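You operate a simulated robot arm through the tools that you are given. There is no shell and no other tool. Be economical: measure what you need, move in short steps, check, and stop when the job is done.

You run a simulated robot arm. Do the job below in one go: nothing can be reset, and whatever is moved stays where it is left.

Task
Sift 2 scoops of flour into the yellow bowl.
Fine: scoop back, empty sieve on the plate. Set down upright: scoop.
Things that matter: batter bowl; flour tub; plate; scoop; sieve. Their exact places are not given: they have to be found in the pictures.

Only the result counts: the job must be done as asked and must still hold three seconds after the hand-in. Knocking over, shifting, dropping, spilling or breaking anything else fails it.

Robot
A 7-joint arm with a two-finger gripper, hanging from a carriage that runs on a rail from [-2103, -2] to [377, 0] (x, y) and turns from -6.318 to 5.69 rad about z. Base frame: it is fixed where the carriage stands at the start and does not move with it; the origin is on the floor, on the carriage's upright axis, x ahead of it, y to its left, z up. Lengths are in mm, angles in rad, forces in N, time in s.
With the tool pointing down near the work surface it reaches from about 460 to 800 mm from the robot's upright axis, wherever it stands. Its first joint turns from -2.496 to 2.496 rad. Places, roughly: batter bowl (15x13x8 cm) [800, -400, 900]; plate [800, -600, 900]; sieve (20x10x9 cm) [800, -600, 900]. Payload 1.37 kg.
The tool frame sits at the grasp point between the pads (the TCP): z along the fingers, y along the line on which they close. The tips reach 16 mm beyond it. The gripper opens to 92 mm. The gripper's body begins 74 mm behind the TCP.
Orientation is told as [roll, pitch, yaw] about the base's x, y, z axes, in that order, counted from this pose: with the fingers straight down and closing along the base's y, the tool's x points along the base's -x, its y along +y and its z along -z.

Tools
- The arm moves only by the tool jog_arm. Its argument "motion" is a list of rows, each a list of 3 entries, a list of its own where there are three numbers: the gripper command, from -1 (shut) to 1 (fully open), values between in proportion, then the shift along the base's x, y, z in units of 100 mm (1.0 is 100 mm), then the turn, a rotation vector about the base's x, y, z in units of 45 degrees (1.0 is 45 degrees). In form: [[claw, [x, y, z], [ax, ay, az]], ...]. A call has 1 to 8 rows; each row is the pose to reach, as a shift and turn from the pose commanded when the call began. A call with a number of a shift or a turn outside -1 to 1 is refused whole. A row lasts 0.2 s, in which the tool goes at most 50 mm and 0.15 rad; a call with a longer step from one row to the next is refused whole, and so is a gripper value outside its range. A pose out of reach is approached as far as the arm can. The call stops where the force on the tool passes 40 N (or 10 N more than at its start, if that is more) or the arm is blocked; 0.2 s more then pass. The fingers move at their own pace and stop on an object; they squeeze with about 26 N. The grip force told is the motor's: it shows also when the fingers shut on nothing. Time passes only in rows, and 0.2 s behind the last, so rows that repeat a pose let the fingers close. It gives the time, the measured TCP pose, the force on the tool (base axes), the opening and the grip force at its end, in the units of the frame above (readings bear some noise), with the torque about the TCP (base axes, N m) and any sound that the robot's microphone picked up.
- Cameras (640 x 400 px; columns grow to the right, rows downward): "scene" is now at [284.2, -49.6, 1732.1]; the picture's right is [-0.61, -0.79, 0.00], its down [-0.57, 0.43, -0.70] and it looks along [0.56, -0.42, -0.71] (base axes); focal length 292 px, centre (320, 200). "wrist" rides on the gripper at [71, 19, -111] in the tool frame; the picture's right is [-0.26, 0.96, 0.00], its down [-0.78, -0.21, -0.59] and it looks along [-0.57, -0.15, 0.81] (tool axes); focal length 280 px, centre (320, 200).
- snapshot(camera): a new picture of that camera. The clock stands still meanwhile.
- move_column(by): slides the trunk up (or, below 0, down) by that many mm; the arm and the scene camera ride with it, the base frame stays. It gives what a move gives, with no picture.
- roll_base(legs): drives the robot by 1 to 6 legs, each [ahead, left, turn to the left] in mm, mm and rad, along the robot's own axes; the way and the turn of a leg run together, so that a leg with both is an arc; at most 1500 mm and 3.142 rad a leg. The arm and the cameras ride along, it lands a little off, and it stops where it bumps. It keeps to its track: a leg is cut to what the track allows. It gives what a move gives.
- pan_tilt(pan, tilt): turns the head with the scene camera to pan (to the left, within 2.705 rad either way) and tilt (down, from -0.506 to 1.204), counted from straight ahead of the robot. It gives what a move gives.
- pixel_to_xyz(camera, pixels): for up to 12 pixels [column, row] of the newest picture of that camera ("zoom" is the newest enlarged one), the place [x, y, z] in the base frame of the surface seen there, good to about 2 mm. The clock stands still meanwhile.
- zoom(camera, box): a new picture of the part [left, top, right, bottom] of that camera's present view, enlarged. The clock stands still meanwhile.
- hand_in(): hands the job in; it is judged then, once.

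Work in short steps. Measure before you move; look again where a grasp or a placing could have gone wrong, and mend it. You have 80 turns and 48 pictures in all, those below and enlarged ones among them. Open the gripper and draw the arm clear of the work before you hand the job in, unless the task says otherwise; then end with one line.

The tools are called after "Emit:" as name(argument=value, ...) on one line, values as JSON. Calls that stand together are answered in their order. jog_arm: Moves the arm, as the interface text tells. Its arguments: {"type":"object","properties":{"motion":{"type":"array"}},"required":["motion"]} The other tools are called the same way: move_column (by) slides the trunk up or down; roll_base (legs) drives the base; pan_tilt (pan, tilt) turns the head that bears the scene camera; snapshot (camera) takes a picture; pixel_to_xyz (camera, pixels) gives the place of the surface under pixels of a picture; zoom (camera, box) takes an enlarged picture of a part of a camera's view; hand_in () hands the job in.

At the start:

```text
t: 0.0
eef_pos: [675.0, -426.0, 1323.7]
tcp_rot: [0.0, 0.001, 0.001]
contact_force: [0.6, -0.4, 0.6]
ft_torque: [-0.01, -0.01, 0.03]
opening: 92.0
finger_force: 0.1
trunk travel left (down, up): [-375.0, 206.0]
robot x, y, heading: [2.7, -1.9, -0.001]
head pan, tilt: [-0.653, 0.796]
```

scene: 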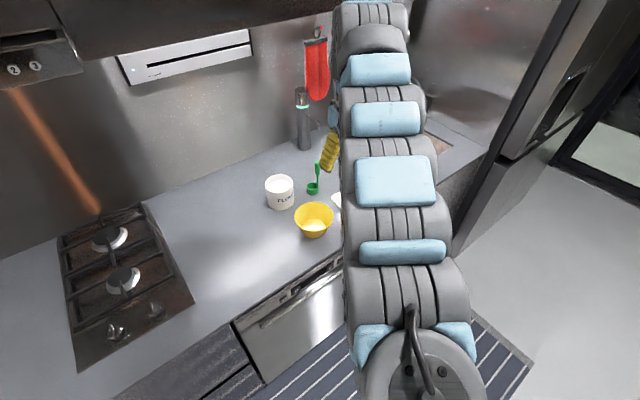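
wrist: 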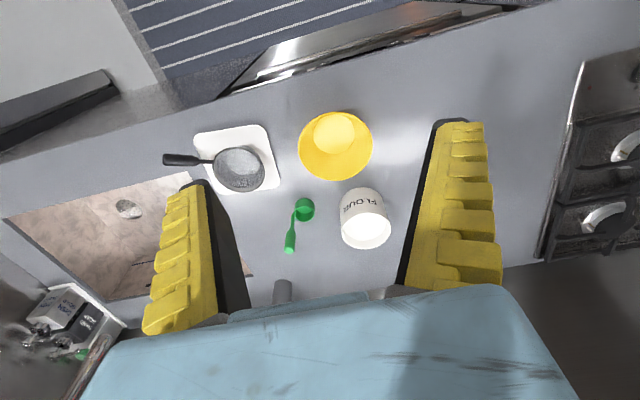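

The wrist picture shows the sieve on its plate (240,165), the bowl (335,145), the scoop (305,210; handle up at 290,245) and the flour tub (365,215). I zoom in to measure them.

Emit:
zoom(camera="wrist", box=[150, 90, 420, 260])

Emit:
pixel_to_xyz(camera="wrist", pixels=[[168, 160], [200, 162], [238, 168], [262, 180], [228, 133], [335, 135], [335, 178], [305, 208], [290, 248], [294, 228], [366, 232], [330, 240]])

```text
2.35 times, centred on (285, 175) of wrist
```

zoom: 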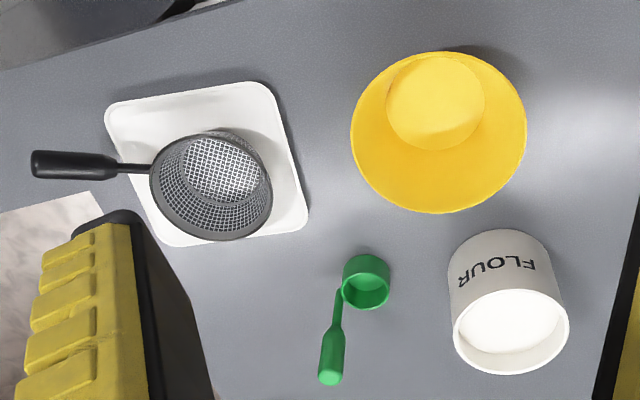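

```text
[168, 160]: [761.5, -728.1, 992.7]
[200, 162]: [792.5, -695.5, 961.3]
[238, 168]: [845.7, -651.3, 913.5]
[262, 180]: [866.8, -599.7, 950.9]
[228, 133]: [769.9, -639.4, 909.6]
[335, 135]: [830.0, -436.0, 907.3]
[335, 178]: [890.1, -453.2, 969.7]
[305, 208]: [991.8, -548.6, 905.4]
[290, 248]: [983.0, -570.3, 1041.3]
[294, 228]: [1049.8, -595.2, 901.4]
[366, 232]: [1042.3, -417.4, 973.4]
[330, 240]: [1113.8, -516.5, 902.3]
```

The scoop stands with its handle upright, about 140 mm tall. I measure more points on the enlarged picture.

Emit:
pixel_to_xyz(camera="zoom", pixels=[[510, 320], [455, 325], [567, 325], [512, 370], [512, 292], [366, 285], [366, 307], [344, 280], [389, 284], [332, 350], [330, 378], [338, 310]])

Emit:
pixel_to_xyz(camera="zoom", pixels=[[352, 125], [525, 125], [440, 52], [438, 212], [435, 100], [152, 180], [271, 195], [218, 239], [222, 170], [40, 163], [105, 167], [205, 133]])

Emit:
pixel_to_xyz(camera="zoom", pixels=[[110, 108], [265, 85], [305, 225], [175, 243], [135, 168], [75, 165], [340, 290], [333, 330], [366, 258], [500, 235], [460, 300], [420, 150]])

Emit:
zoom(camera="scene", box=[250, 130, 370, 250])

```text
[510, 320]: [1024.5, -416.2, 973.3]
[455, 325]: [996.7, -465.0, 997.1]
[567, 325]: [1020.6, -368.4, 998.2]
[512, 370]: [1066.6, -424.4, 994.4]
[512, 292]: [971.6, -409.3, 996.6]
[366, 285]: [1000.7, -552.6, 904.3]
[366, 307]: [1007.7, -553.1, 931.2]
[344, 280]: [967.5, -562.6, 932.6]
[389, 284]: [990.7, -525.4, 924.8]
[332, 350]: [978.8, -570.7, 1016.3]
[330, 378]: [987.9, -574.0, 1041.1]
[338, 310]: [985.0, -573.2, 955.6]
```

```text
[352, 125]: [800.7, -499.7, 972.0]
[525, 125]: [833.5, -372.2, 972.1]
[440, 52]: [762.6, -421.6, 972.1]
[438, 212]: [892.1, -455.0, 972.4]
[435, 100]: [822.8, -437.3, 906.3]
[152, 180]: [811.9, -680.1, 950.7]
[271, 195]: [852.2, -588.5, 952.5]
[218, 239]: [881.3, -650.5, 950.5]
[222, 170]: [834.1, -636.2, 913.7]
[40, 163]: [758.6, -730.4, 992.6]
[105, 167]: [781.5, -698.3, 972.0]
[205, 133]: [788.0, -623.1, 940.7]
```

```text
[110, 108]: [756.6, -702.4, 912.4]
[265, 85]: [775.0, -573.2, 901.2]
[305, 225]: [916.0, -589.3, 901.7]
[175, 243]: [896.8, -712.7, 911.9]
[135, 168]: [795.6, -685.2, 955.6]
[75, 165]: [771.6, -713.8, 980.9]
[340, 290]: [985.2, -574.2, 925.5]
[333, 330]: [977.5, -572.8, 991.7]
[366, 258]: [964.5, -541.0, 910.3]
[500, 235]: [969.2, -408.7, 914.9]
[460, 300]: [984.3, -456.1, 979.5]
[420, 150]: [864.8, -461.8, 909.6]
```

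```text
3.33 times, centred on (310, 190) of scene
```

zoom: 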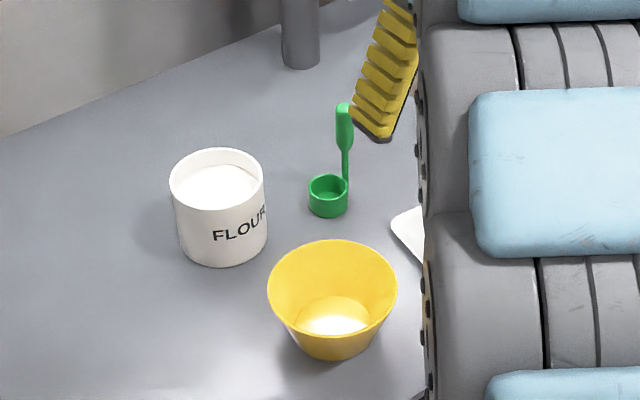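

Counter is at z≈901, tub rim at 997 with flour at 973, scoop handle top at 1041, and bowl rim at 972. These lie beyond reach from here, so I check the wall distance before driving ahead.

Emit:
pixel_to_xyz(camera="zoom", pixels=[[100, 40], [300, 30], [200, 60], [345, 110], [345, 140], [344, 170], [330, 190], [335, 320], [220, 190]])

Emit:
snapshot(camera="scene")

Emit:
pixel_to_xyz(camera="scene", pixels=[[200, 130], [190, 60], [316, 60], [302, 95], [60, 40], [200, 20], [330, 10], [430, 100], [280, 20]])

```text
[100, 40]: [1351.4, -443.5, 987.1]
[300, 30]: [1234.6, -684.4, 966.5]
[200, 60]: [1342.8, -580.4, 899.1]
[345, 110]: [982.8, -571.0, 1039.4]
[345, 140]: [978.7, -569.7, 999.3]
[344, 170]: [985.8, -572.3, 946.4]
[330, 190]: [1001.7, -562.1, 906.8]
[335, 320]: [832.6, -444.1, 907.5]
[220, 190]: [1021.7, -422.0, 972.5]
```

```text
43 pictures are left
```

scene: 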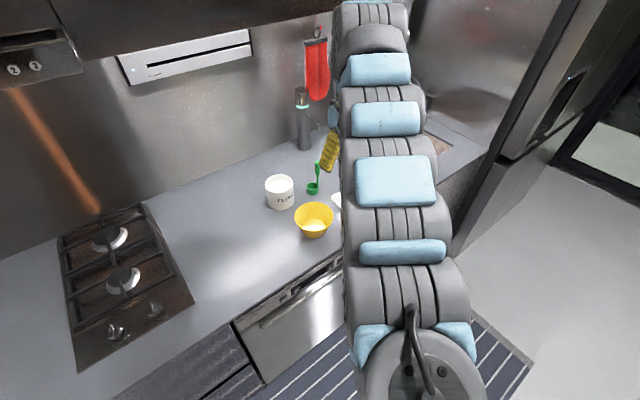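

```text
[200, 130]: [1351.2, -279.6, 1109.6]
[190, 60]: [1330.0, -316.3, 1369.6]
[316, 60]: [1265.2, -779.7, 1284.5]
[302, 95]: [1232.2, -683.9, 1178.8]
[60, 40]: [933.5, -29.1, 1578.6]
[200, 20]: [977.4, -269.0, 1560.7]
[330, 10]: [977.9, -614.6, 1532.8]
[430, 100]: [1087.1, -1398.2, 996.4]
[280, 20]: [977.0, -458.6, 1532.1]
```

The cabinet front is at x≈977 with its underside near z≈1530, so the arm must stay low to go further in. I lower the trunk 200, then roll ahead 370 with a right turn to bring the hand over the sieve handle.

Emit:
move_column(by=-200)

Emit:
roll_base(legs=[[0, 0, -0.49], [330, 175, 0]])

Emit:
snapshot(camera="wrist")

```text
t: 2.2
eef_pos: [675.6, -424.4, 1123.6]
tcp_rot: [0.002, 0.0, 0.0]
contact_force: [-0.2, -0.1, 0.2]
ft_torque: [-0.03, -0.01, -0.01]
opening: 91.9
finger_force: 0.0
trunk travel left (down, up): [-175.0, 406.0]
robot x, y, heading: [-2.1, 3.7, 0.002]
head pan, tilt: [-0.653, 0.796]
```

```text
t: 5.9
eef_pos: [764.6, -692.4, 1124.9]
tcp_rot: [0.0, -0.002, -0.49]
contact_force: [0.2, 0.2, 0.6]
ft_torque: [0.0, -0.01, 0.0]
opening: 91.8
finger_force: 0.0
trunk travel left (down, up): [-175.0, 406.0]
robot x, y, heading: [369.7, -2.2, -0.493]
head pan, tilt: [-0.653, 0.796]
```

```text
42 pictures are left
```

wrist: 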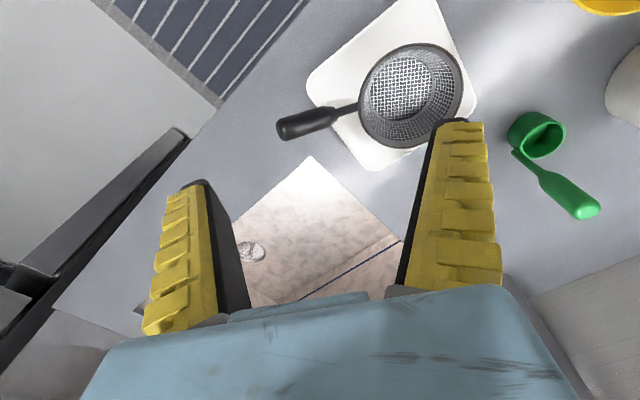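

The hand now hangs near the sieve handle (280–355, 105–130). I measure the handle precisely.

Emit:
pixel_to_xyz(camera="wrist", pixels=[[283, 129], [295, 124], [310, 119], [325, 115], [334, 112], [345, 108], [355, 106], [410, 45], [462, 95], [362, 100], [400, 147], [405, 90]])

```text
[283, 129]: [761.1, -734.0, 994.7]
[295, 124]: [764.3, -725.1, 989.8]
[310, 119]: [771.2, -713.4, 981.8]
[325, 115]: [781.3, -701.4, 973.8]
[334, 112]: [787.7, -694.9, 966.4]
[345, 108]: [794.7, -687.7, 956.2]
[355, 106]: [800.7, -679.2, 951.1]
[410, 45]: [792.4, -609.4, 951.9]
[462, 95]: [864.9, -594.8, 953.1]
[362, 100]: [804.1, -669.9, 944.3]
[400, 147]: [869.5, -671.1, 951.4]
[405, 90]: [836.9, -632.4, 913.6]
```

Handle axis runs along (-0.6,-0.8) and rises about 31°; the grip point is ≈(775,-711,972). I yaw the tool to close across the handle.

Emit:
jog_arm(motion=[[0, [0, 0, 0], [0, 0, 0.18]], [0, [0, 0, 0], [0, 0, 0.36]], [0, [0, 0, 0], [0, 0, 0.54]], [0, [0, 0, 0], [0, 0, 0.72]], [0, [0, 0, 0], [0, 0, 0.9]], [0, [0, 0, 0], [0, 0, 0.9]]])

Emit:
jog_arm(motion=[[0, [0, 0, 0], [0, 0, 0.18]], [0, [0, 0, 0], [0, 0, 0.36]], [0, [0, 0, 0], [0, 0, 0.54]], [0, [0, 0, 0], [0, 0, 0.72]], [0, [0, 0, 0], [0, 0, 0.9]], [0, [0, 0, 0], [0, 0, 0.9]]])

Emit:
jog_arm(motion=[[0, [0, 0, 0], [-0.14, 0.105, 0]], [0, [0, 0, 0], [-0.28, 0.21, 0]], [0, [0, 0, 0], [-0.42, 0.315, 0]], [0, [0, 0, 0], [-0.55, 0.41, 0]], [0, [0, 0, 0], [-0.55, 0.41, 0]]])

```text
t: 7.3
eef_pos: [765.2, -693.5, 1123.8]
tcp_rot: [0.0, 0.0, 0.218]
contact_force: [0.0, -0.2, 0.1]
ft_torque: [-0.04, -0.04, 0.0]
opening: 49.0
finger_force: 2.1
trunk travel left (down, up): [-175.0, 406.0]
robot x, y, heading: [371.2, 1.0, -0.496]
head pan, tilt: [-0.653, 0.796]
```

```text
t: 8.7
eef_pos: [763.7, -693.8, 1123.6]
tcp_rot: [-0.001, -0.002, 0.925]
contact_force: [0.4, 0.5, -0.3]
ft_torque: [0.02, -0.02, 0.04]
opening: 48.8
finger_force: 2.3
trunk travel left (down, up): [-175.0, 406.0]
robot x, y, heading: [369.4, -0.4, -0.494]
head pan, tilt: [-0.653, 0.796]
```

```text
t: 9.9
eef_pos: [764.3, -691.3, 1125.0]
tcp_rot: [-0.005, 0.541, 0.922]
contact_force: [0.1, -1.1, -0.3]
ft_torque: [0.0, 0.02, 0.01]
opening: 49.2
finger_force: 2.3
trunk travel left (down, up): [-175.0, 406.0]
robot x, y, heading: [369.8, 4.0, -0.491]
head pan, tilt: [-0.653, 0.796]
```

Orientation is right. I descend to a standoff 70 mm above the handle along the tool axis and look.

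Emit:
jog_arm(motion=[[0, [0.16, 0.05, -0.45], [0, 0, 0]], [0, [0.33, 0.1, -0.93], [0, 0, 0]], [0, [0.33, 0.1, -0.93], [0, 0, 0]]])

Emit:
snapshot(camera="wrist")

```text
refused: row 2 steps farther than a row can; nothing moved
```

```text
41 pictures are left
```

wrist: 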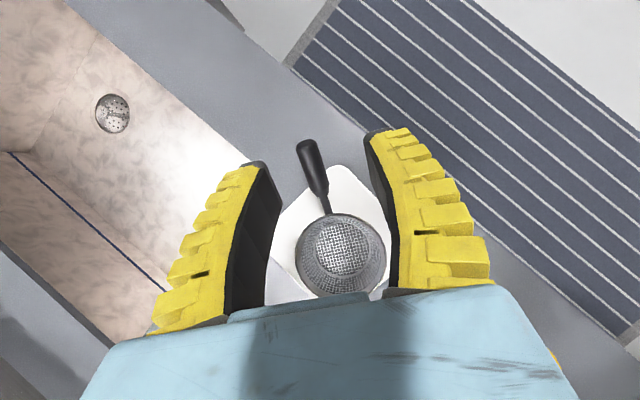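

The step was too long per row; I split it into smaller rows. The handle lies between the fingers in the picture (300–325, 145–195).

Emit:
jog_arm(motion=[[0, [0.11, 0.03, -0.31], [0, 0, 0]], [0, [0.22, 0.06, -0.62], [0, 0, 0]], [0, [0.33, 0.1, -0.93], [0, 0, 0]], [0, [0.33, 0.1, -0.93], [0, 0, 0]]])

Emit:
snapshot(camera="wrist")

```text
t: 10.9
eef_pos: [797.8, -681.2, 1031.9]
tcp_rot: [-0.004, 0.54, 0.922]
contact_force: [0.2, -0.7, -0.3]
ft_torque: [-0.01, 0.02, 0.03]
opening: 49.2
finger_force: 2.0
trunk travel left (down, up): [-175.0, 406.0]
robot x, y, heading: [367.9, 1.2, -0.487]
head pan, tilt: [-0.653, 0.796]
```

```text
40 pictures are left
```

wrist: 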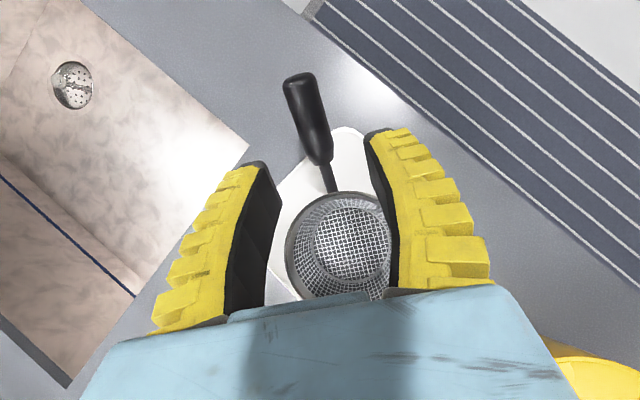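

Looks aligned; I check the handle's position once more from close up before the final approach.

Emit:
pixel_to_xyz(camera="wrist", pixels=[[296, 80], [303, 100], [311, 125], [319, 150], [300, 127], [325, 122], [331, 180]])

```text
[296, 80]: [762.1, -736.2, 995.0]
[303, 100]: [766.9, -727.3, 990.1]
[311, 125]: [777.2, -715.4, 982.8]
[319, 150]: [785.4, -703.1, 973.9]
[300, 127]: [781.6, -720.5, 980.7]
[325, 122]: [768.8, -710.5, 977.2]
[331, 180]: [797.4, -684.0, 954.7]
```

I move along the tool axis onto the handle and close.

Emit:
jog_arm(motion=[[0, [-0.1, -0.15, -0.3], [0, 0, 0]], [0, [-0.21, -0.31, -0.6], [0, 0, 0]], [0, [-0.21, -0.31, -0.6], [0, 0, 0]], [-1, [-0.21, -0.31, -0.6], [0, 0, 0]], [-1, [-0.21, -0.31, -0.6], [0, 0, 0]], [-1, [-0.21, -0.31, -0.6], [0, 0, 0]]])

Emit:
jog_arm(motion=[[-1, [0, 0, 0.15], [0, 0, 0]], [-1, [0, 0, 0.4], [0, 0, 0]], [-1, [0, 0, 0.75], [0, 0, 0]], [-1, [0, 0, 0.75], [0, 0, 0]]])

Emit:
snapshot(camera="wrist")

```text
t: 12.3
eef_pos: [774.9, -712.6, 972.3]
tcp_rot: [-0.006, 0.538, 0.921]
contact_force: [0.7, -0.3, 2.4]
ft_torque: [0.14, -0.15, -0.09]
opening: 16.4
finger_force: 25.7
trunk travel left (down, up): [-175.0, 406.0]
robot x, y, heading: [367.7, -2.2, -0.493]
head pan, tilt: [-0.653, 0.796]
```

```text
t: 13.3
eef_pos: [775.7, -712.4, 1044.6]
tcp_rot: [-0.005, 0.539, 0.921]
contact_force: [-0.7, 0.1, -0.2]
ft_torque: [-0.03, 0.0, -0.01]
opening: 0.0
finger_force: 25.8
trunk travel left (down, up): [-175.0, 406.0]
robot x, y, heading: [365.6, 1.0, -0.49]
head pan, tilt: [-0.653, 0.796]
```

```text
39 pictures are left
```

wrist: 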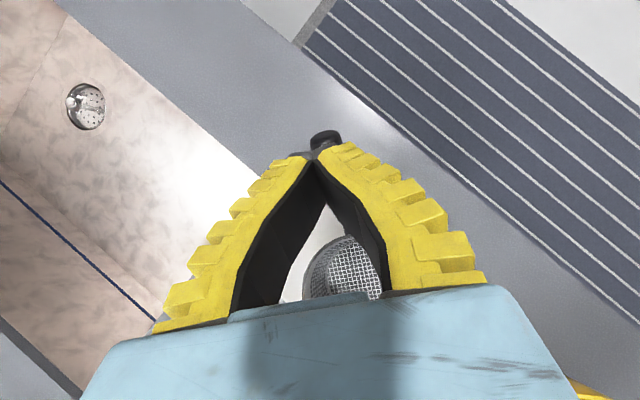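

The handle slipped out (opening 0). I open and look where it is now.

Emit:
jog_arm(motion=[[0, [0, 0, 0], [0, 0, 0]], [0, [0, 0, 0], [0, 0, 0]], [0, [0, 0, 0], [0, 0, 0]]])

Emit:
zoom(camera="wrist", box=[220, 80, 440, 300])

Emit:
pixel_to_xyz(camera="wrist", pixels=[[296, 80], [303, 100], [311, 125], [319, 150], [327, 165], [331, 180], [345, 240]])

```text
t: 14.1
eef_pos: [776.4, -713.0, 1043.2]
tcp_rot: [-0.003, 0.54, 0.921]
contact_force: [0.0, -0.1, -0.3]
ft_torque: [0.01, -0.03, 0.03]
opening: 49.1
finger_force: 2.2
trunk travel left (down, up): [-175.0, 406.0]
robot x, y, heading: [368.1, 5.6, -0.488]
head pan, tilt: [-0.653, 0.796]
```

```text
1.82 times, centred on (330, 190) of wrist
```

zoom: 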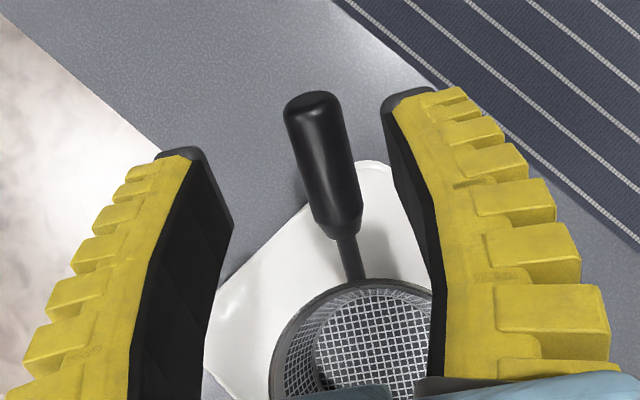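

```text
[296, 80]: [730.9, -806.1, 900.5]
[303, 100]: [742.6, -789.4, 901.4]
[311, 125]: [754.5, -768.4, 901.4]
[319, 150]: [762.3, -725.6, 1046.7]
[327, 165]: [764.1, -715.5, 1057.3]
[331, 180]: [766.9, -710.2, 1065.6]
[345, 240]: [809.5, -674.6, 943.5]
```

I query the new enlarged picture.

Emit:
pixel_to_xyz(camera="zoom", pixels=[[310, 105], [318, 130], [327, 165], [335, 200], [342, 228], [310, 175], [347, 160], [348, 255], [372, 340], [290, 350], [215, 300], [375, 170]])

```text
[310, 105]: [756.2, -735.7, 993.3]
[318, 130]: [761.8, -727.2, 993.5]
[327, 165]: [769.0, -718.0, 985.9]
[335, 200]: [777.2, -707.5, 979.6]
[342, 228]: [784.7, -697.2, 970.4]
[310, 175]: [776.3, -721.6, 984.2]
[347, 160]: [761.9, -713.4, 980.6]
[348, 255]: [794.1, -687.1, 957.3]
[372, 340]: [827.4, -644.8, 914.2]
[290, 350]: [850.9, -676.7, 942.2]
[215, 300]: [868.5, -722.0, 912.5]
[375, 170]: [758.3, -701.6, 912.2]
```

The sieve is still standing on the plate, only slightly moved. I'll grip deeper (10 mm further along the tool axis), then lift gently.

Emit:
jog_arm(motion=[[0, [0.2, 0.315, -0.22], [0, 0, 0]], [0, [0.1, 0.17, -0.52], [0, 0, 0]], [0, [0.0, 0.03, -0.82], [0, 0, 0]], [0, [0.0, 0.03, -0.82], [0, 0, 0]], [-1, [0.0, 0.03, -0.82], [0, 0, 0]], [-1, [0.0, 0.03, -0.82], [0, 0, 0]], [-1, [0.0, 0.03, -0.82], [0, 0, 0]]])

Emit:
jog_arm(motion=[[-1, [0, 0, 0.03], [0, 0, 0]], [-1, [0, 0, 0.06], [0, 0, 0]], [-1, [0, 0, 0.1], [0, 0, 0]], [-1, [0, 0, 0.15], [0, 0, 0]], [-1, [0, 0, 0.2], [0, 0, 0]], [-1, [0, 0, 0.25], [0, 0, 0]]])

Emit:
snapshot(camera="wrist")

```text
t: 15.7
eef_pos: [776.9, -711.1, 961.3]
tcp_rot: [-0.003, 0.539, 0.923]
contact_force: [0.8, -0.3, -1.4]
ft_torque: [-0.02, -0.01, 0.02]
opening: 6.0
finger_force: 25.9
trunk travel left (down, up): [-175.0, 406.0]
robot x, y, heading: [365.5, 3.3, -0.488]
head pan, tilt: [-0.653, 0.796]
```

```text
t: 17.1
eef_pos: [776.1, -711.4, 988.8]
tcp_rot: [-0.005, 0.539, 0.922]
contact_force: [-0.6, -1.2, -0.3]
ft_torque: [-0.03, 0.04, 0.02]
opening: 5.9
finger_force: 26.1
trunk travel left (down, up): [-175.0, 406.0]
robot x, y, heading: [366.4, 3.8, -0.495]
head pan, tilt: [-0.653, 0.796]
```

```text
37 pictures are left
```

wrist: 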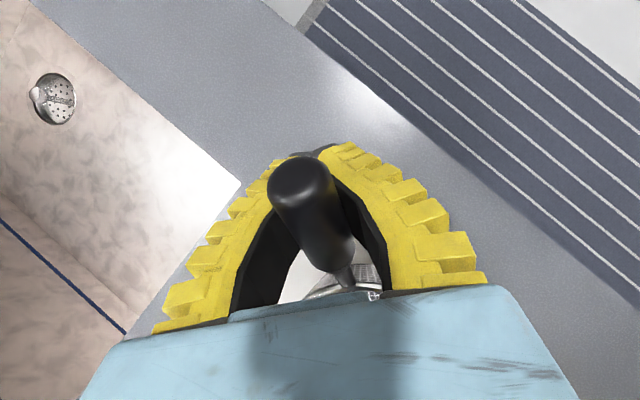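

Opening holds at 6 mm with the handle caged behind the tips. I check the handle height and the pan.

Emit:
pixel_to_xyz(camera="wrist", pixels=[[295, 170], [310, 210], [330, 250], [330, 285], [355, 275], [372, 296]])

Emit:
snapshot(camera="scene")

```text
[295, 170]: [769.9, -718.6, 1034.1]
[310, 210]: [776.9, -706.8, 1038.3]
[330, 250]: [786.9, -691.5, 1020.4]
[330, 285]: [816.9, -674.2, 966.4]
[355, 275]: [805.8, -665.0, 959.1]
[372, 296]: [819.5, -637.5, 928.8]
```

```text
36 pictures are left
```

scene: 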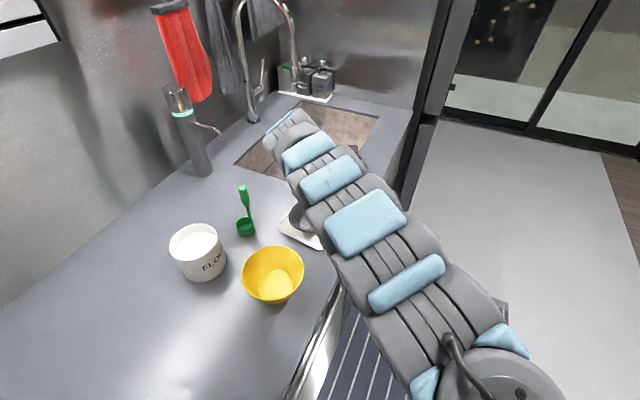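

The sieve hangs caged but tilted; rigid grip is better with the fingers closing nearly vertically across the handle. I set it back down and release.

Emit:
jog_arm(motion=[[-1, [0, 0, -0.08], [0, 0, 0]], [-1, [0, 0, -0.16], [0, 0, 0]], [-1, [0, 0, -0.22], [0, 0, 0]], [-1, [0, 0, -0.26], [0, 0, 0]], [-0.7, [0, 0, -0.26], [0, 0, 0]], [-0.4, [0, 0, -0.26], [0, 0, 0]], [0, [0, 0, -0.26], [0, 0, 0]], [0, [0, 0, -0.26], [0, 0, 0]]])

Emit:
jog_arm(motion=[[0, [0.1, 0.13, 0.25], [0, 0, 0]], [0, [0.21, 0.27, 0.55], [0, 0, 0]], [0, [0.21, 0.27, 0.85], [0, 0, 0]], [0, [0.21, 0.27, 0.85], [0, 0, 0]]])

Emit:
zoom(camera="wrist", box=[220, 80, 440, 300])

Emit:
pixel_to_xyz(camera="zoom", pixels=[[300, 50], [310, 90], [318, 130], [327, 165], [335, 200], [342, 228], [348, 255], [290, 290], [400, 290], [350, 350]])

```text
t: 18.9
eef_pos: [776.0, -711.2, 962.5]
tcp_rot: [-0.002, 0.54, 0.922]
contact_force: [0.7, -0.3, 0.5]
ft_torque: [0.0, 0.03, 0.0]
opening: 49.2
finger_force: 2.4
trunk travel left (down, up): [-175.0, 406.0]
robot x, y, heading: [367.1, 0.3, -0.491]
head pan, tilt: [-0.653, 0.796]
```

```text
t: 19.9
eef_pos: [796.7, -685.4, 1046.3]
tcp_rot: [-0.003, 0.539, 0.922]
contact_force: [0.5, 0.0, 0.1]
ft_torque: [0.01, -0.05, -0.01]
opening: 49.3
finger_force: 2.2
trunk travel left (down, up): [-175.0, 406.0]
robot x, y, heading: [368.2, -0.4, -0.49]
head pan, tilt: [-0.653, 0.796]
```

```text
1.82 times, centred on (330, 190) of wrist
```

zoom: 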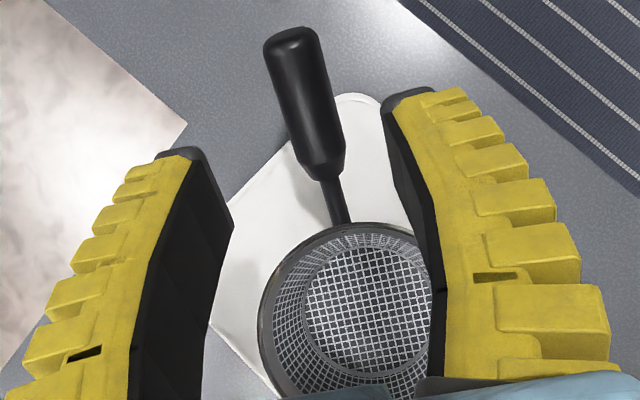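

```text
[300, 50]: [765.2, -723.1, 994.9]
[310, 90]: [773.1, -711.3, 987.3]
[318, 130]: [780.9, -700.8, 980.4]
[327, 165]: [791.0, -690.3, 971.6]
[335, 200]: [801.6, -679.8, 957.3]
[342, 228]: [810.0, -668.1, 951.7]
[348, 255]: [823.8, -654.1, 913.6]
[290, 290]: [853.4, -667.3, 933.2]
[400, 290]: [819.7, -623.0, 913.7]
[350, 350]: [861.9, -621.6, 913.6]
```

The sieve stands flat on the plate. I rotate the tool 55° about the handle axis so it points outward-down, backing off to a standoff.

Emit:
jog_arm(motion=[[0, [-0.08, 0.05, 0.0], [-0.09, -0.12, 0.09]], [0, [-0.16, 0.1, 0.0], [-0.18, -0.24, 0.18]], [0, [-0.24, 0.15, 0.0], [-0.27, -0.36, 0.27]], [0, [-0.32, 0.2, -0.05], [-0.36, -0.48, 0.36]], [0, [-0.4, 0.25, -0.1], [-0.45, -0.6, 0.45]], [0, [-0.48, 0.3, -0.2], [-0.54, -0.72, 0.54]], [0, [-0.57, 0.34, -0.34], [-0.629, -0.84, 0.629]], [0, [-0.57, 0.34, -0.34], [-0.629, -0.84, 0.629]]])

Emit:
snapshot(camera="wrist")

```text
t: 21.7
eef_pos: [739.9, -645.7, 1010.9]
tcp_rot: [-0.962, 0.533, 0.926]
contact_force: [0.2, 0.9, -2.3]
ft_torque: [-0.2, -0.14, -0.02]
opening: 49.2
finger_force: 2.2
out of reach, approached as far as the arm can: row 1, 2, 3
trunk travel left (down, up): [-175.0, 406.0]
robot x, y, heading: [367.0, 1.1, -0.49]
head pan, tilt: [-0.653, 0.796]
```

```text
34 pictures are left
```

wrist: 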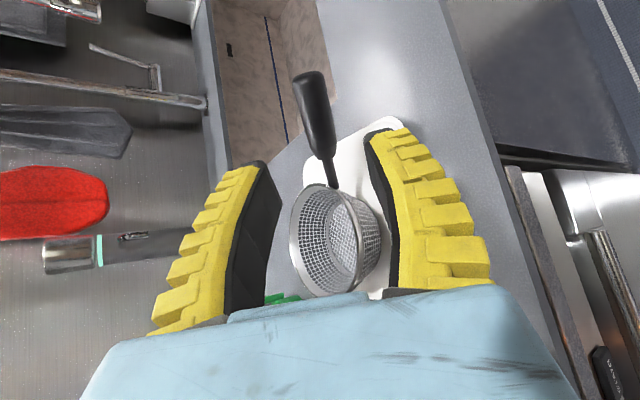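

Handle lies centred between the fingers (320,120). I advance along the tool axis onto it and close.

Emit:
jog_arm(motion=[[0, [0.12, -0.21, -0.12], [0, 0, 0]], [0, [0.25, -0.42, -0.25], [0, 0, 0]], [0, [0.385, -0.635, -0.38], [0, 0, 0]], [0, [0.385, -0.635, -0.38], [0, 0, 0]], [-0.5, [0.385, -0.635, -0.38], [0, 0, 0]], [-1, [0.385, -0.635, -0.38], [0, 0, 0]], [-1, [0.385, -0.635, -0.38], [0, 0, 0]]])

Emit:
snapshot(camera="wrist")

```text
t: 23.3
eef_pos: [781.4, -712.2, 976.6]
tcp_rot: [-0.965, 0.535, 0.925]
contact_force: [-0.1, -0.7, 0.4]
ft_torque: [0.11, -0.14, -0.03]
opening: 15.6
finger_force: 26.3
trunk travel left (down, up): [-175.0, 406.0]
robot x, y, heading: [368.7, 0.9, -0.493]
head pan, tilt: [-0.653, 0.796]
```

```text
33 pictures are left
```

wrist: 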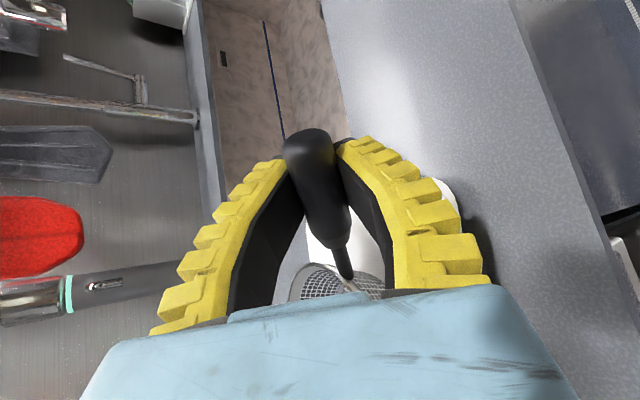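

Held at 15.6 mm. I lift slowly and check.

Emit:
jog_arm(motion=[[-1, [0, 0, 0.03], [0, 0, 0]], [-1, [0, 0, 0.07], [0, 0, 0]], [-1, [0, 0, 0.12], [0, 0, 0]], [-1, [0, 0, 0.18], [0, 0, 0]], [-1, [0, 0, 0.25], [0, 0, 0]], [-1, [0, 0, 0.32], [0, 0, 0]], [-1, [0, 0, 0.4], [0, 0, 0]], [-1, [0, 0, 0.4], [0, 0, 0]]])

Emit:
snapshot(camera="wrist")

Emit:
pixel_to_xyz(camera="wrist", pixels=[[310, 160], [325, 220], [342, 260], [320, 285], [300, 285], [345, 285], [370, 280]])

```text
t: 25.1
eef_pos: [778.9, -712.6, 1018.0]
tcp_rot: [-0.964, 0.537, 0.925]
contact_force: [0.4, 0.0, -2.0]
ft_torque: [-0.1, 0.08, 0.03]
opening: 15.0
finger_force: 25.9
trunk travel left (down, up): [-175.0, 406.0]
robot x, y, heading: [369.9, 0.9, -0.491]
head pan, tilt: [-0.653, 0.796]
```

```text
32 pictures are left
```

wrist: 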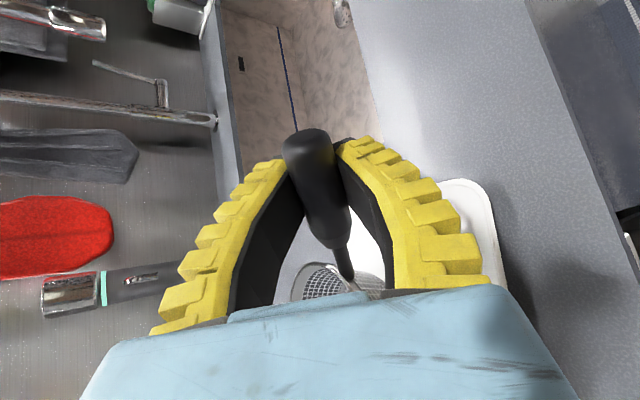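

```text
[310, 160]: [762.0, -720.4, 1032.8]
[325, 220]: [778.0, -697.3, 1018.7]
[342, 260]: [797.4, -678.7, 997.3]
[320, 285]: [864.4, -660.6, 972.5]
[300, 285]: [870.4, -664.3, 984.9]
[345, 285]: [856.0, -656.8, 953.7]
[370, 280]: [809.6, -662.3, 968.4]
```

Held rigidly now. I raise clear of the bowl rim and carry the pan toward the bowl centre (825,-437).

Emit:
jog_arm(motion=[[-1, [0, 0, 0.15], [0, 0, 0]], [-1, [0, 0, 0.35], [0, 0, 0]], [-1, [0, 0.15, 0.5], [0, 0, 0]], [-1, [0, 0.4, 0.5], [0, 0, 0]], [-1, [0, 0.65, 0.5], [0, 0, 0]], [-1, [0, 0.9, 0.5], [0, 0, 0]], [-1, [0, 1.0, 0.5], [0, 0, 0]]])

Emit:
jog_arm(motion=[[-1, [-0.03, 0.2, 0], [0, 0, 0]], [-1, [-0.06, 0.45, 0], [0, 0, 0]], [-1, [-0.1, 0.7, 0], [0, 0, 0]], [-1, [-0.12, 0.88, 0], [0, 0, 0]], [-1, [-0.14, 0.95, 0], [0, 0, 0]], [-1, [-0.14, 0.95, 0], [0, 0, 0]]])

Emit:
snapshot(camera="scene")

Emit:
snapshot(camera="wrist")

```text
t: 26.7
eef_pos: [779.1, -612.6, 1065.3]
tcp_rot: [-0.963, 0.535, 0.926]
contact_force: [-0.3, -0.7, -1.3]
ft_torque: [-0.09, 0.09, 0.0]
opening: 15.2
finger_force: 26.0
trunk travel left (down, up): [-175.0, 406.0]
robot x, y, heading: [366.5, 0.6, -0.495]
head pan, tilt: [-0.653, 0.796]
```

```text
t: 28.1
eef_pos: [781.0, -563.3, 1071.3]
tcp_rot: [-0.962, 0.534, 0.926]
contact_force: [0.7, 0.7, -1.7]
ft_torque: [-0.07, 0.08, 0.0]
opening: 15.4
finger_force: 26.3
out of reach, approached as far as the arm can: row 2, 3, 4, 5, 6
trunk travel left (down, up): [-175.0, 406.0]
robot x, y, heading: [368.5, 4.2, -0.488]
head pan, tilt: [-0.653, 0.796]
```

```text
31 pictures are left
```

scene: 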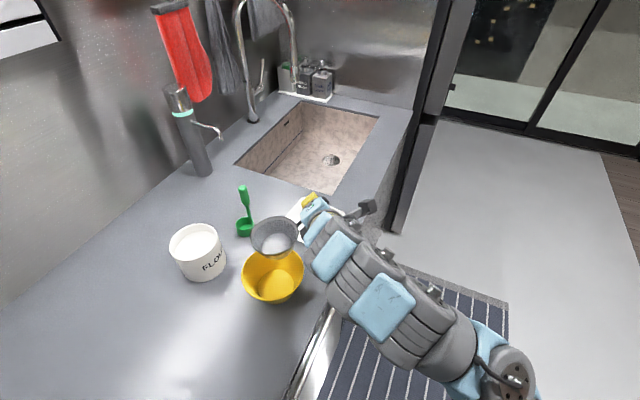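

```text
30 pictures are left
```

wrist: 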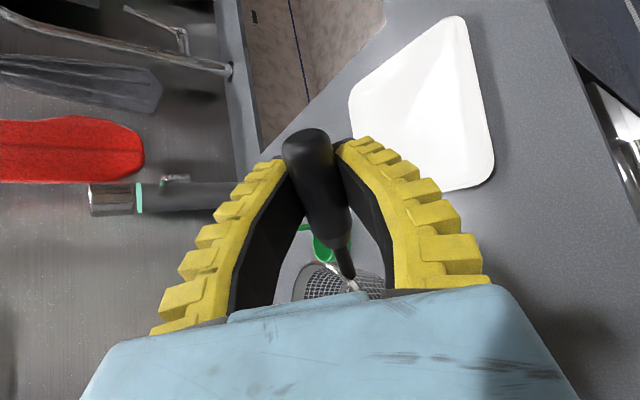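

That side is too close in for the arm, so I back the base 100 mm along the rail, then jog the pan forward over the bowl.

Emit:
roll_base(legs=[[-88, -47, 0]])

Emit:
jog_arm(motion=[[-1, [0.2, 0.1, 0], [0, 0, 0]], [-1, [0.5, 0.25, 0], [0, 0, 0]], [-1, [0.8, 0.4, 0], [0, 0, 0]], [-1, [0.86, 0.45, 0], [0, 0, 0]], [-1, [0.86, 0.45, 0], [0, 0, 0]]])

Emit:
zoom(camera="scene", box=[150, 150, 390, 350])

```text
t: 29.3
eef_pos: [679.7, -565.0, 1070.6]
tcp_rot: [-0.96, 0.534, 0.927]
contact_force: [-0.3, -0.2, -1.0]
ft_torque: [-0.12, 0.08, -0.02]
opening: 15.3
finger_force: 26.0
trunk travel left (down, up): [-175.0, 406.0]
robot x, y, heading: [266.5, 4.0, -0.495]
head pan, tilt: [-0.653, 0.796]
```

```text
t: 30.5
eef_pos: [766.7, -519.7, 1070.5]
tcp_rot: [-0.962, 0.535, 0.927]
contact_force: [0.6, 0.8, -1.9]
ft_torque: [-0.13, 0.05, 0.0]
opening: 15.3
finger_force: 26.2
trunk travel left (down, up): [-175.0, 406.0]
robot x, y, heading: [269.3, 0.1, -0.495]
head pan, tilt: [-0.653, 0.796]
```

```text
2.00 times, centred on (270, 250) of scene
```

zoom: 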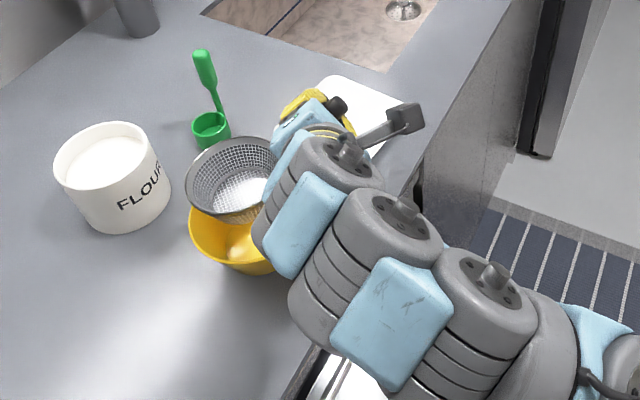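

Emit:
pixel_to_xyz(camera="zoom", pixels=[[186, 182], [227, 138], [270, 145], [210, 212], [240, 192], [235, 222], [190, 225], [225, 262], [192, 210], [265, 272], [245, 275]])

```text
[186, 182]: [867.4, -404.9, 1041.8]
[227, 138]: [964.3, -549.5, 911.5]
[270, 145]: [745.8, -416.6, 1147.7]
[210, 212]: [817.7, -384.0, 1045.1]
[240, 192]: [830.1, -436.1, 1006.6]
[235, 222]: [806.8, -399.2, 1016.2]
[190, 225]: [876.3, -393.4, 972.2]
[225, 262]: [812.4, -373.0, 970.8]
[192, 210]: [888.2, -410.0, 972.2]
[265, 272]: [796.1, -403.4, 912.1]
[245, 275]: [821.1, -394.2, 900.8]
```

Pan centre is ≈(826,-432), bowl centre ≈(827,-437). I correct by (1,-5) and lower most of the way into the bowl.

Emit:
jog_arm(motion=[[-1, [0.01, -0.05, -0.1], [0, 0, 0]], [-1, [0.01, -0.05, -0.3], [0, 0, 0]], [-1, [0.01, -0.05, -0.5], [0, 0, 0]], [-1, [0.01, -0.05, -0.65], [0, 0, 0]], [-1, [0.01, -0.05, -0.75], [0, 0, 0]], [-1, [0.01, -0.05, -0.75], [0, 0, 0]]])

Emit:
zoom(camera="scene", box=[150, 150, 390, 350])

Emit:
snapshot(camera="wrist")

```text
t: 31.9
eef_pos: [767.7, -524.1, 998.0]
tcp_rot: [-0.961, 0.535, 0.926]
contact_force: [0.6, 0.2, 3.5]
ft_torque: [0.04, -0.05, -0.04]
opening: 16.0
finger_force: 25.7
trunk travel left (down, up): [-175.0, 406.0]
robot x, y, heading: [271.7, 1.0, -0.49]
head pan, tilt: [-0.653, 0.796]
```

```text
2.00 times, centred on (270, 250) of scene
```

zoom: 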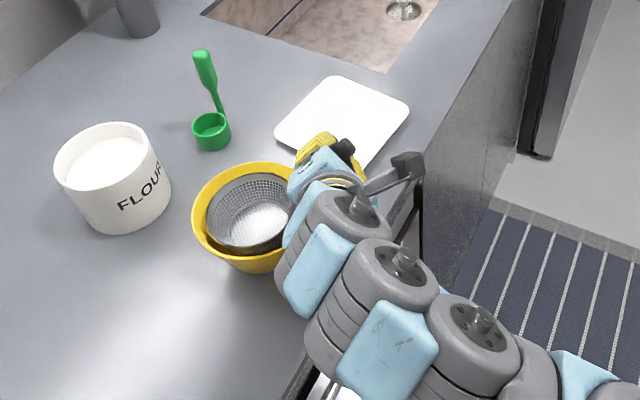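

```text
27 pictures are left
```

wrist: 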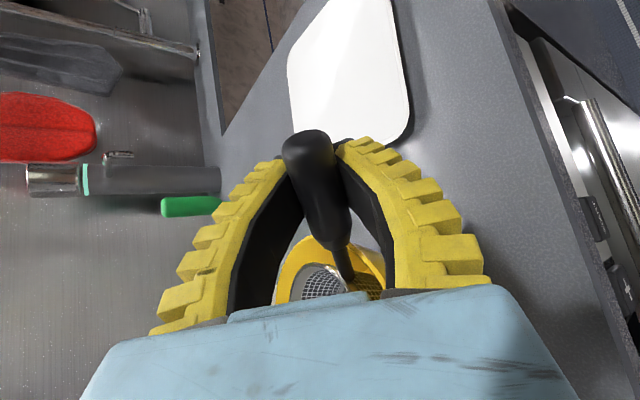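

Force rose ~5 N: the sieve has touched the bowl. I measure how it sits.

Emit:
pixel_to_xyz(camera="zoom", pixels=[[206, 215], [212, 192], [240, 174], [275, 174], [225, 245], [255, 252], [258, 218], [193, 215], [220, 255], [250, 163], [295, 180]])

```text
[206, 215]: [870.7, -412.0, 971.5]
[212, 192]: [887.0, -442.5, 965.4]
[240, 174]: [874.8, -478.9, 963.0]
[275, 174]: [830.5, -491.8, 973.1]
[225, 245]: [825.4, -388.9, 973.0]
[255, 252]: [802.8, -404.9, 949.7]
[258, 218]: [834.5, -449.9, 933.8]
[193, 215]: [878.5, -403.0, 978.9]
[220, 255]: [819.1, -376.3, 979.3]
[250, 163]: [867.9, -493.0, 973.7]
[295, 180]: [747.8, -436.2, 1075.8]
```

The bowl's far rim reads 979 (was 972): I'm pressing the near rim down slightly. I back up 7 mm, nudge the pan away from the handle side, and re-measure.

Emit:
jog_arm(motion=[[-1, [0, 0, 0.07], [0, 0, 0]], [-1, [0.03, 0.04, 0.07], [0, 0, 0]], [-1, [0.03, 0.04, 0.07], [0, 0, 0]]])

Emit:
zoom(camera="scene", box=[200, 200, 320, 300])

Emit:
pixel_to_xyz(camera="zoom", pixels=[[163, 240], [250, 320], [175, 170], [290, 60], [190, 280], [205, 200], [265, 305], [340, 250], [300, 260], [160, 200], [240, 85], [200, 380]])

```text
t: 32.7
eef_pos: [769.1, -521.6, 1003.0]
tcp_rot: [-0.961, 0.534, 0.927]
contact_force: [-0.3, 0.4, -1.0]
ft_torque: [-0.09, 0.07, -0.04]
opening: 15.7
finger_force: 26.1
trunk travel left (down, up): [-175.0, 406.0]
robot x, y, heading: [267.7, 0.4, -0.487]
head pan, tilt: [-0.653, 0.796]
```

```text
4.00 times, centred on (260, 250) of scene
```

zoom: 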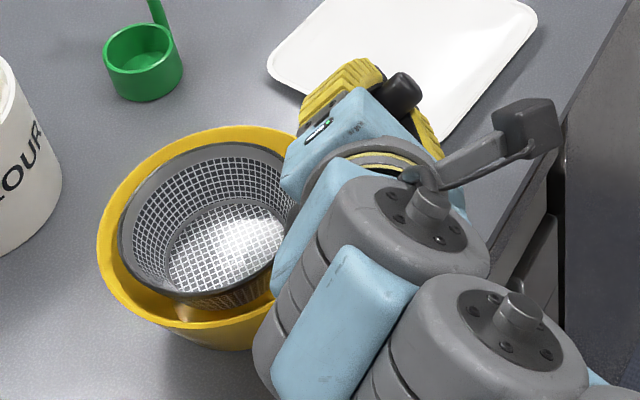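

```text
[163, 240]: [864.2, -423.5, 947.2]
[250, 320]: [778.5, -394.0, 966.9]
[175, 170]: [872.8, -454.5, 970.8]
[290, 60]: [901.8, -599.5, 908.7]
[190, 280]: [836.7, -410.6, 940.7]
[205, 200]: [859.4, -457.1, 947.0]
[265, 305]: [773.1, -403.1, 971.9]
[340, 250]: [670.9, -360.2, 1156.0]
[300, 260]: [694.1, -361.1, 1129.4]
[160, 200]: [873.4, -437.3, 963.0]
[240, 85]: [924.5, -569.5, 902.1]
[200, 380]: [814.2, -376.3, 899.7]
```

The bowl is level again and the sieve's handle rests near its rim. I tip the pan 15° into the bowl (pivoting at the rim) so it won't drop on release.

Emit:
jog_arm(motion=[[-1, [0, 0, 0.04], [-0.07, 0.05, 0]], [-1, [0, 0, 0.07], [-0.14, 0.1, 0]], [-1, [0, 0, 0.09], [-0.2, 0.15, 0]], [-1, [0, 0, 0.1], [-0.267, 0.2, 0]], [-1, [0, 0, 0.1], [-0.267, 0.2, 0]]])

Emit:
zoom(camera="scene", box=[200, 200, 320, 300])

Emit:
pixel_to_xyz(camera="zoom", pixels=[[110, 270], [175, 320], [100, 230], [115, 190], [160, 150], [230, 127], [125, 240], [160, 285], [215, 300], [220, 260], [250, 330]])

```text
t: 33.9
eef_pos: [770.5, -521.8, 1013.2]
tcp_rot: [-0.964, 0.796, 0.925]
contact_force: [-0.3, -0.3, -0.1]
ft_torque: [0.0, 0.01, 0.01]
opening: 0.0
finger_force: 25.5
trunk travel left (down, up): [-175.0, 406.0]
robot x, y, heading: [269.2, 3.0, -0.486]
head pan, tilt: [-0.653, 0.796]
```

```text
4.00 times, centred on (260, 250) of scene
```

zoom: 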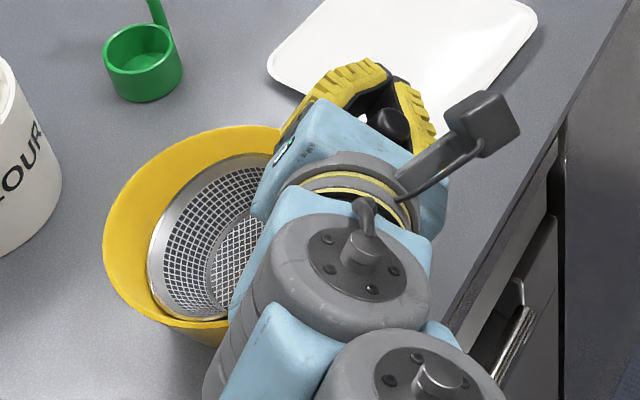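

```text
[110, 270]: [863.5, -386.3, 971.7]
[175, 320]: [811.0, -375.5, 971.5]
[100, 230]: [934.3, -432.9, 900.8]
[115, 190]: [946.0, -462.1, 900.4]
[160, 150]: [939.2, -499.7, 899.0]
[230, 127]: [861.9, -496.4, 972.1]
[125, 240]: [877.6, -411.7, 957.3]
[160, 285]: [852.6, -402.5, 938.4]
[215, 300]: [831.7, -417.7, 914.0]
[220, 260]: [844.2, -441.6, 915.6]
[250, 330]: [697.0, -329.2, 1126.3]
```

The handle slipped free, but the sieve now rests in the bowl and the bowl is level at 972. I look from the wrist before moving.

Emit:
snapshot(camera="wrist")

Emit:
pixel_to_xyz(camera="wrist", pixels=[[290, 150], [300, 130], [315, 150], [325, 240], [345, 260], [340, 285]])

```text
24 pictures are left
```

wrist: 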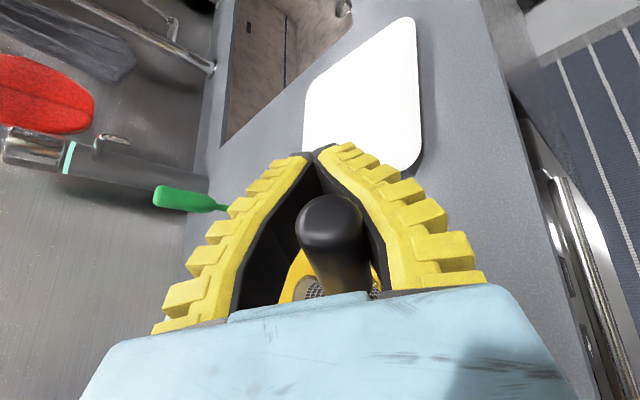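

```text
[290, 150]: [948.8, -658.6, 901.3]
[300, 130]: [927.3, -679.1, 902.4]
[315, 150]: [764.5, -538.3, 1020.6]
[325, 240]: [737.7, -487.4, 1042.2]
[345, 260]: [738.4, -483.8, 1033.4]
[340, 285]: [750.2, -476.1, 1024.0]
```

The handle now sits in the cage between the fingers with its end at ≈(738,-487,1042). I open slowly to about 50 mm and look whether it stays.

Emit:
jog_arm(motion=[[-0.7, [0, 0, 0], [0, 0, 0]], [-0.5, [0, 0, 0], [0, 0, 0]], [-0.3, [0, 0, 0], [0, 0, 0]], [-0.1, [0, 0, 0], [0, 0, 0]], [0.1, [0, 0, 0], [0, 0, 0]], [0.1, [0, 0, 0], [0, 0, 0]]])

Emit:
snapshot(camera="wrist")

Emit:
pixel_to_xyz(camera="wrist", pixels=[[310, 190], [325, 210], [330, 235], [335, 255], [345, 275], [300, 270], [355, 220], [305, 220]])

```text
t: 35.3
eef_pos: [770.8, -521.5, 1013.7]
tcp_rot: [-0.961, 0.794, 0.927]
contact_force: [0.3, 0.3, -0.7]
ft_torque: [0.0, -0.03, 0.0]
opening: 53.8
finger_force: 1.4
trunk travel left (down, up): [-175.0, 406.0]
robot x, y, heading: [268.2, 2.0, -0.487]
head pan, tilt: [-0.653, 0.796]
```

```text
23 pictures are left
```

wrist: 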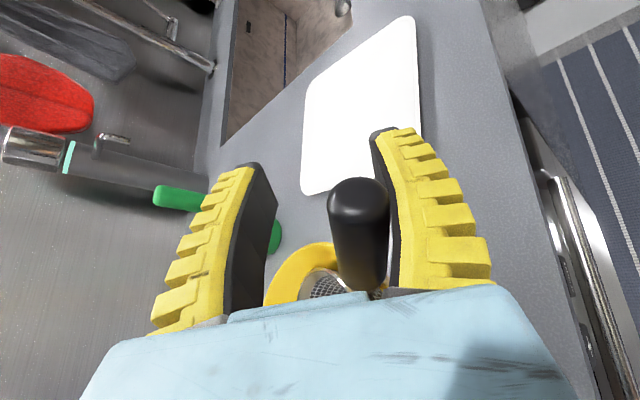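

```text
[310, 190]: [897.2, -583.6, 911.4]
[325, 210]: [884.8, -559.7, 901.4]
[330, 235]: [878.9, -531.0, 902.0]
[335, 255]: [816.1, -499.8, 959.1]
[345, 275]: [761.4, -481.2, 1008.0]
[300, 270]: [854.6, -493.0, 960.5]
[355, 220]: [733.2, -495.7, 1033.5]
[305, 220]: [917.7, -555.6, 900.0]
```

The handle is loose between the fingers, near the right one. I retreat along the tool axis.

Emit:
jog_arm(motion=[[0.1, [-0.08, 0.16, 0.08], [0, 0, 0]], [0.1, [-0.16, 0.33, 0.16], [0, 0, 0]], [0.1, [-0.25, 0.49, 0.24], [0, 0, 0]], [0.1, [-0.33, 0.66, 0.32], [0, 0, 0]], [0.1, [-0.41, 0.82, 0.4], [0, 0, 0]], [0.1, [-0.41, 0.82, 0.4], [0, 0, 0]]])

Emit:
snapshot(camera="wrist")

```text
t: 36.7
eef_pos: [773.8, -506.0, 1027.7]
tcp_rot: [-0.999, 0.814, 0.927]
contact_force: [-0.5, 0.2, 0.6]
ft_torque: [-0.02, 0.01, 0.01]
opening: 53.8
finger_force: 2.3
out of reach, approached as far as the arm can: row 1, 2, 3, 4, 5, 6
trunk travel left (down, up): [-175.0, 406.0]
robot x, y, heading: [270.6, -1.4, -0.493]
head pan, tilt: [-0.653, 0.796]
```

```text
22 pictures are left
```

wrist: 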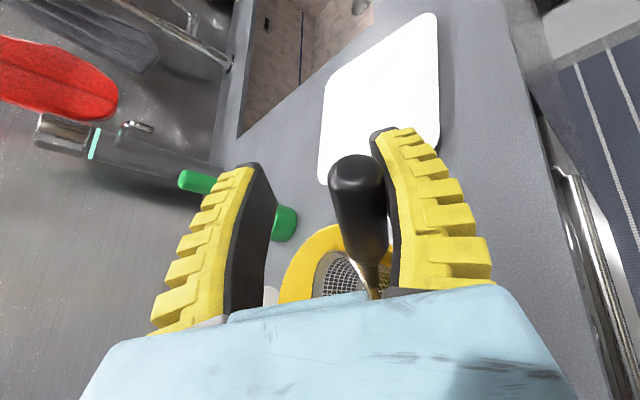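

The arm is near its inner limit in this pose, so I open fully and use the base to back away: a short reverse with a slight left turn (≈(-34,+75) at the hand).

Emit:
jog_arm(motion=[[0.5, [0, 0, 0], [0, 0, 0]], [1, [0, 0, 0], [0, 0, 0]], [1, [0, 0, 0], [0, 0, 0]]])

Emit:
roll_base(legs=[[-49, -26, 0.075]])

Emit:
move_column(by=18)

Emit:
snapshot(camera="wrist")

```text
t: 37.5
eef_pos: [774.5, -506.0, 1028.5]
tcp_rot: [-1.001, 0.816, 0.926]
contact_force: [-0.1, 0.4, -0.1]
ft_torque: [-0.02, 0.02, 0.0]
opening: 91.8
finger_force: 0.0
trunk travel left (down, up): [-175.0, 406.0]
robot x, y, heading: [267.2, -2.0, -0.493]
head pan, tilt: [-0.653, 0.796]
```

```text
t: 38.4
eef_pos: [754.7, -468.8, 1028.7]
tcp_rot: [-1.001, 0.816, 1.002]
contact_force: [0.1, 0.3, 0.4]
ft_torque: [-0.01, -0.02, 0.03]
opening: 92.0
finger_force: 0.1
trunk travel left (down, up): [-175.0, 406.0]
robot x, y, heading: [215.1, 0.7, -0.416]
head pan, tilt: [-0.653, 0.796]
```

```text
t: 39.1
eef_pos: [755.6, -467.0, 1045.1]
tcp_rot: [-1.0, 0.816, 1.003]
contact_force: [0.0, -0.4, -0.6]
ft_torque: [0.02, 0.02, -0.02]
opening: 91.7
finger_force: 0.0
trunk travel left (down, up): [-193.0, 388.0]
robot x, y, heading: [216.6, 3.5, -0.416]
head pan, tilt: [-0.653, 0.796]
```

```text
21 pictures are left
```

wrist: 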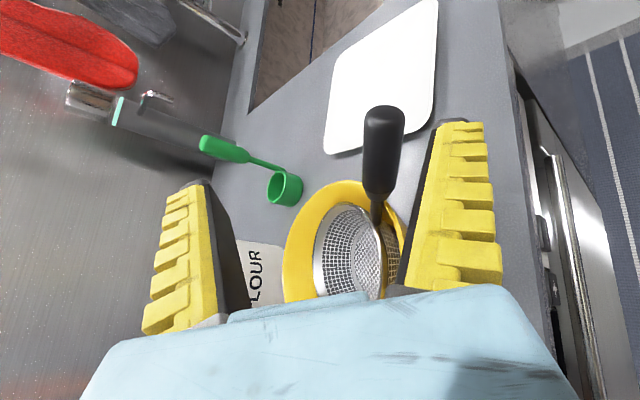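

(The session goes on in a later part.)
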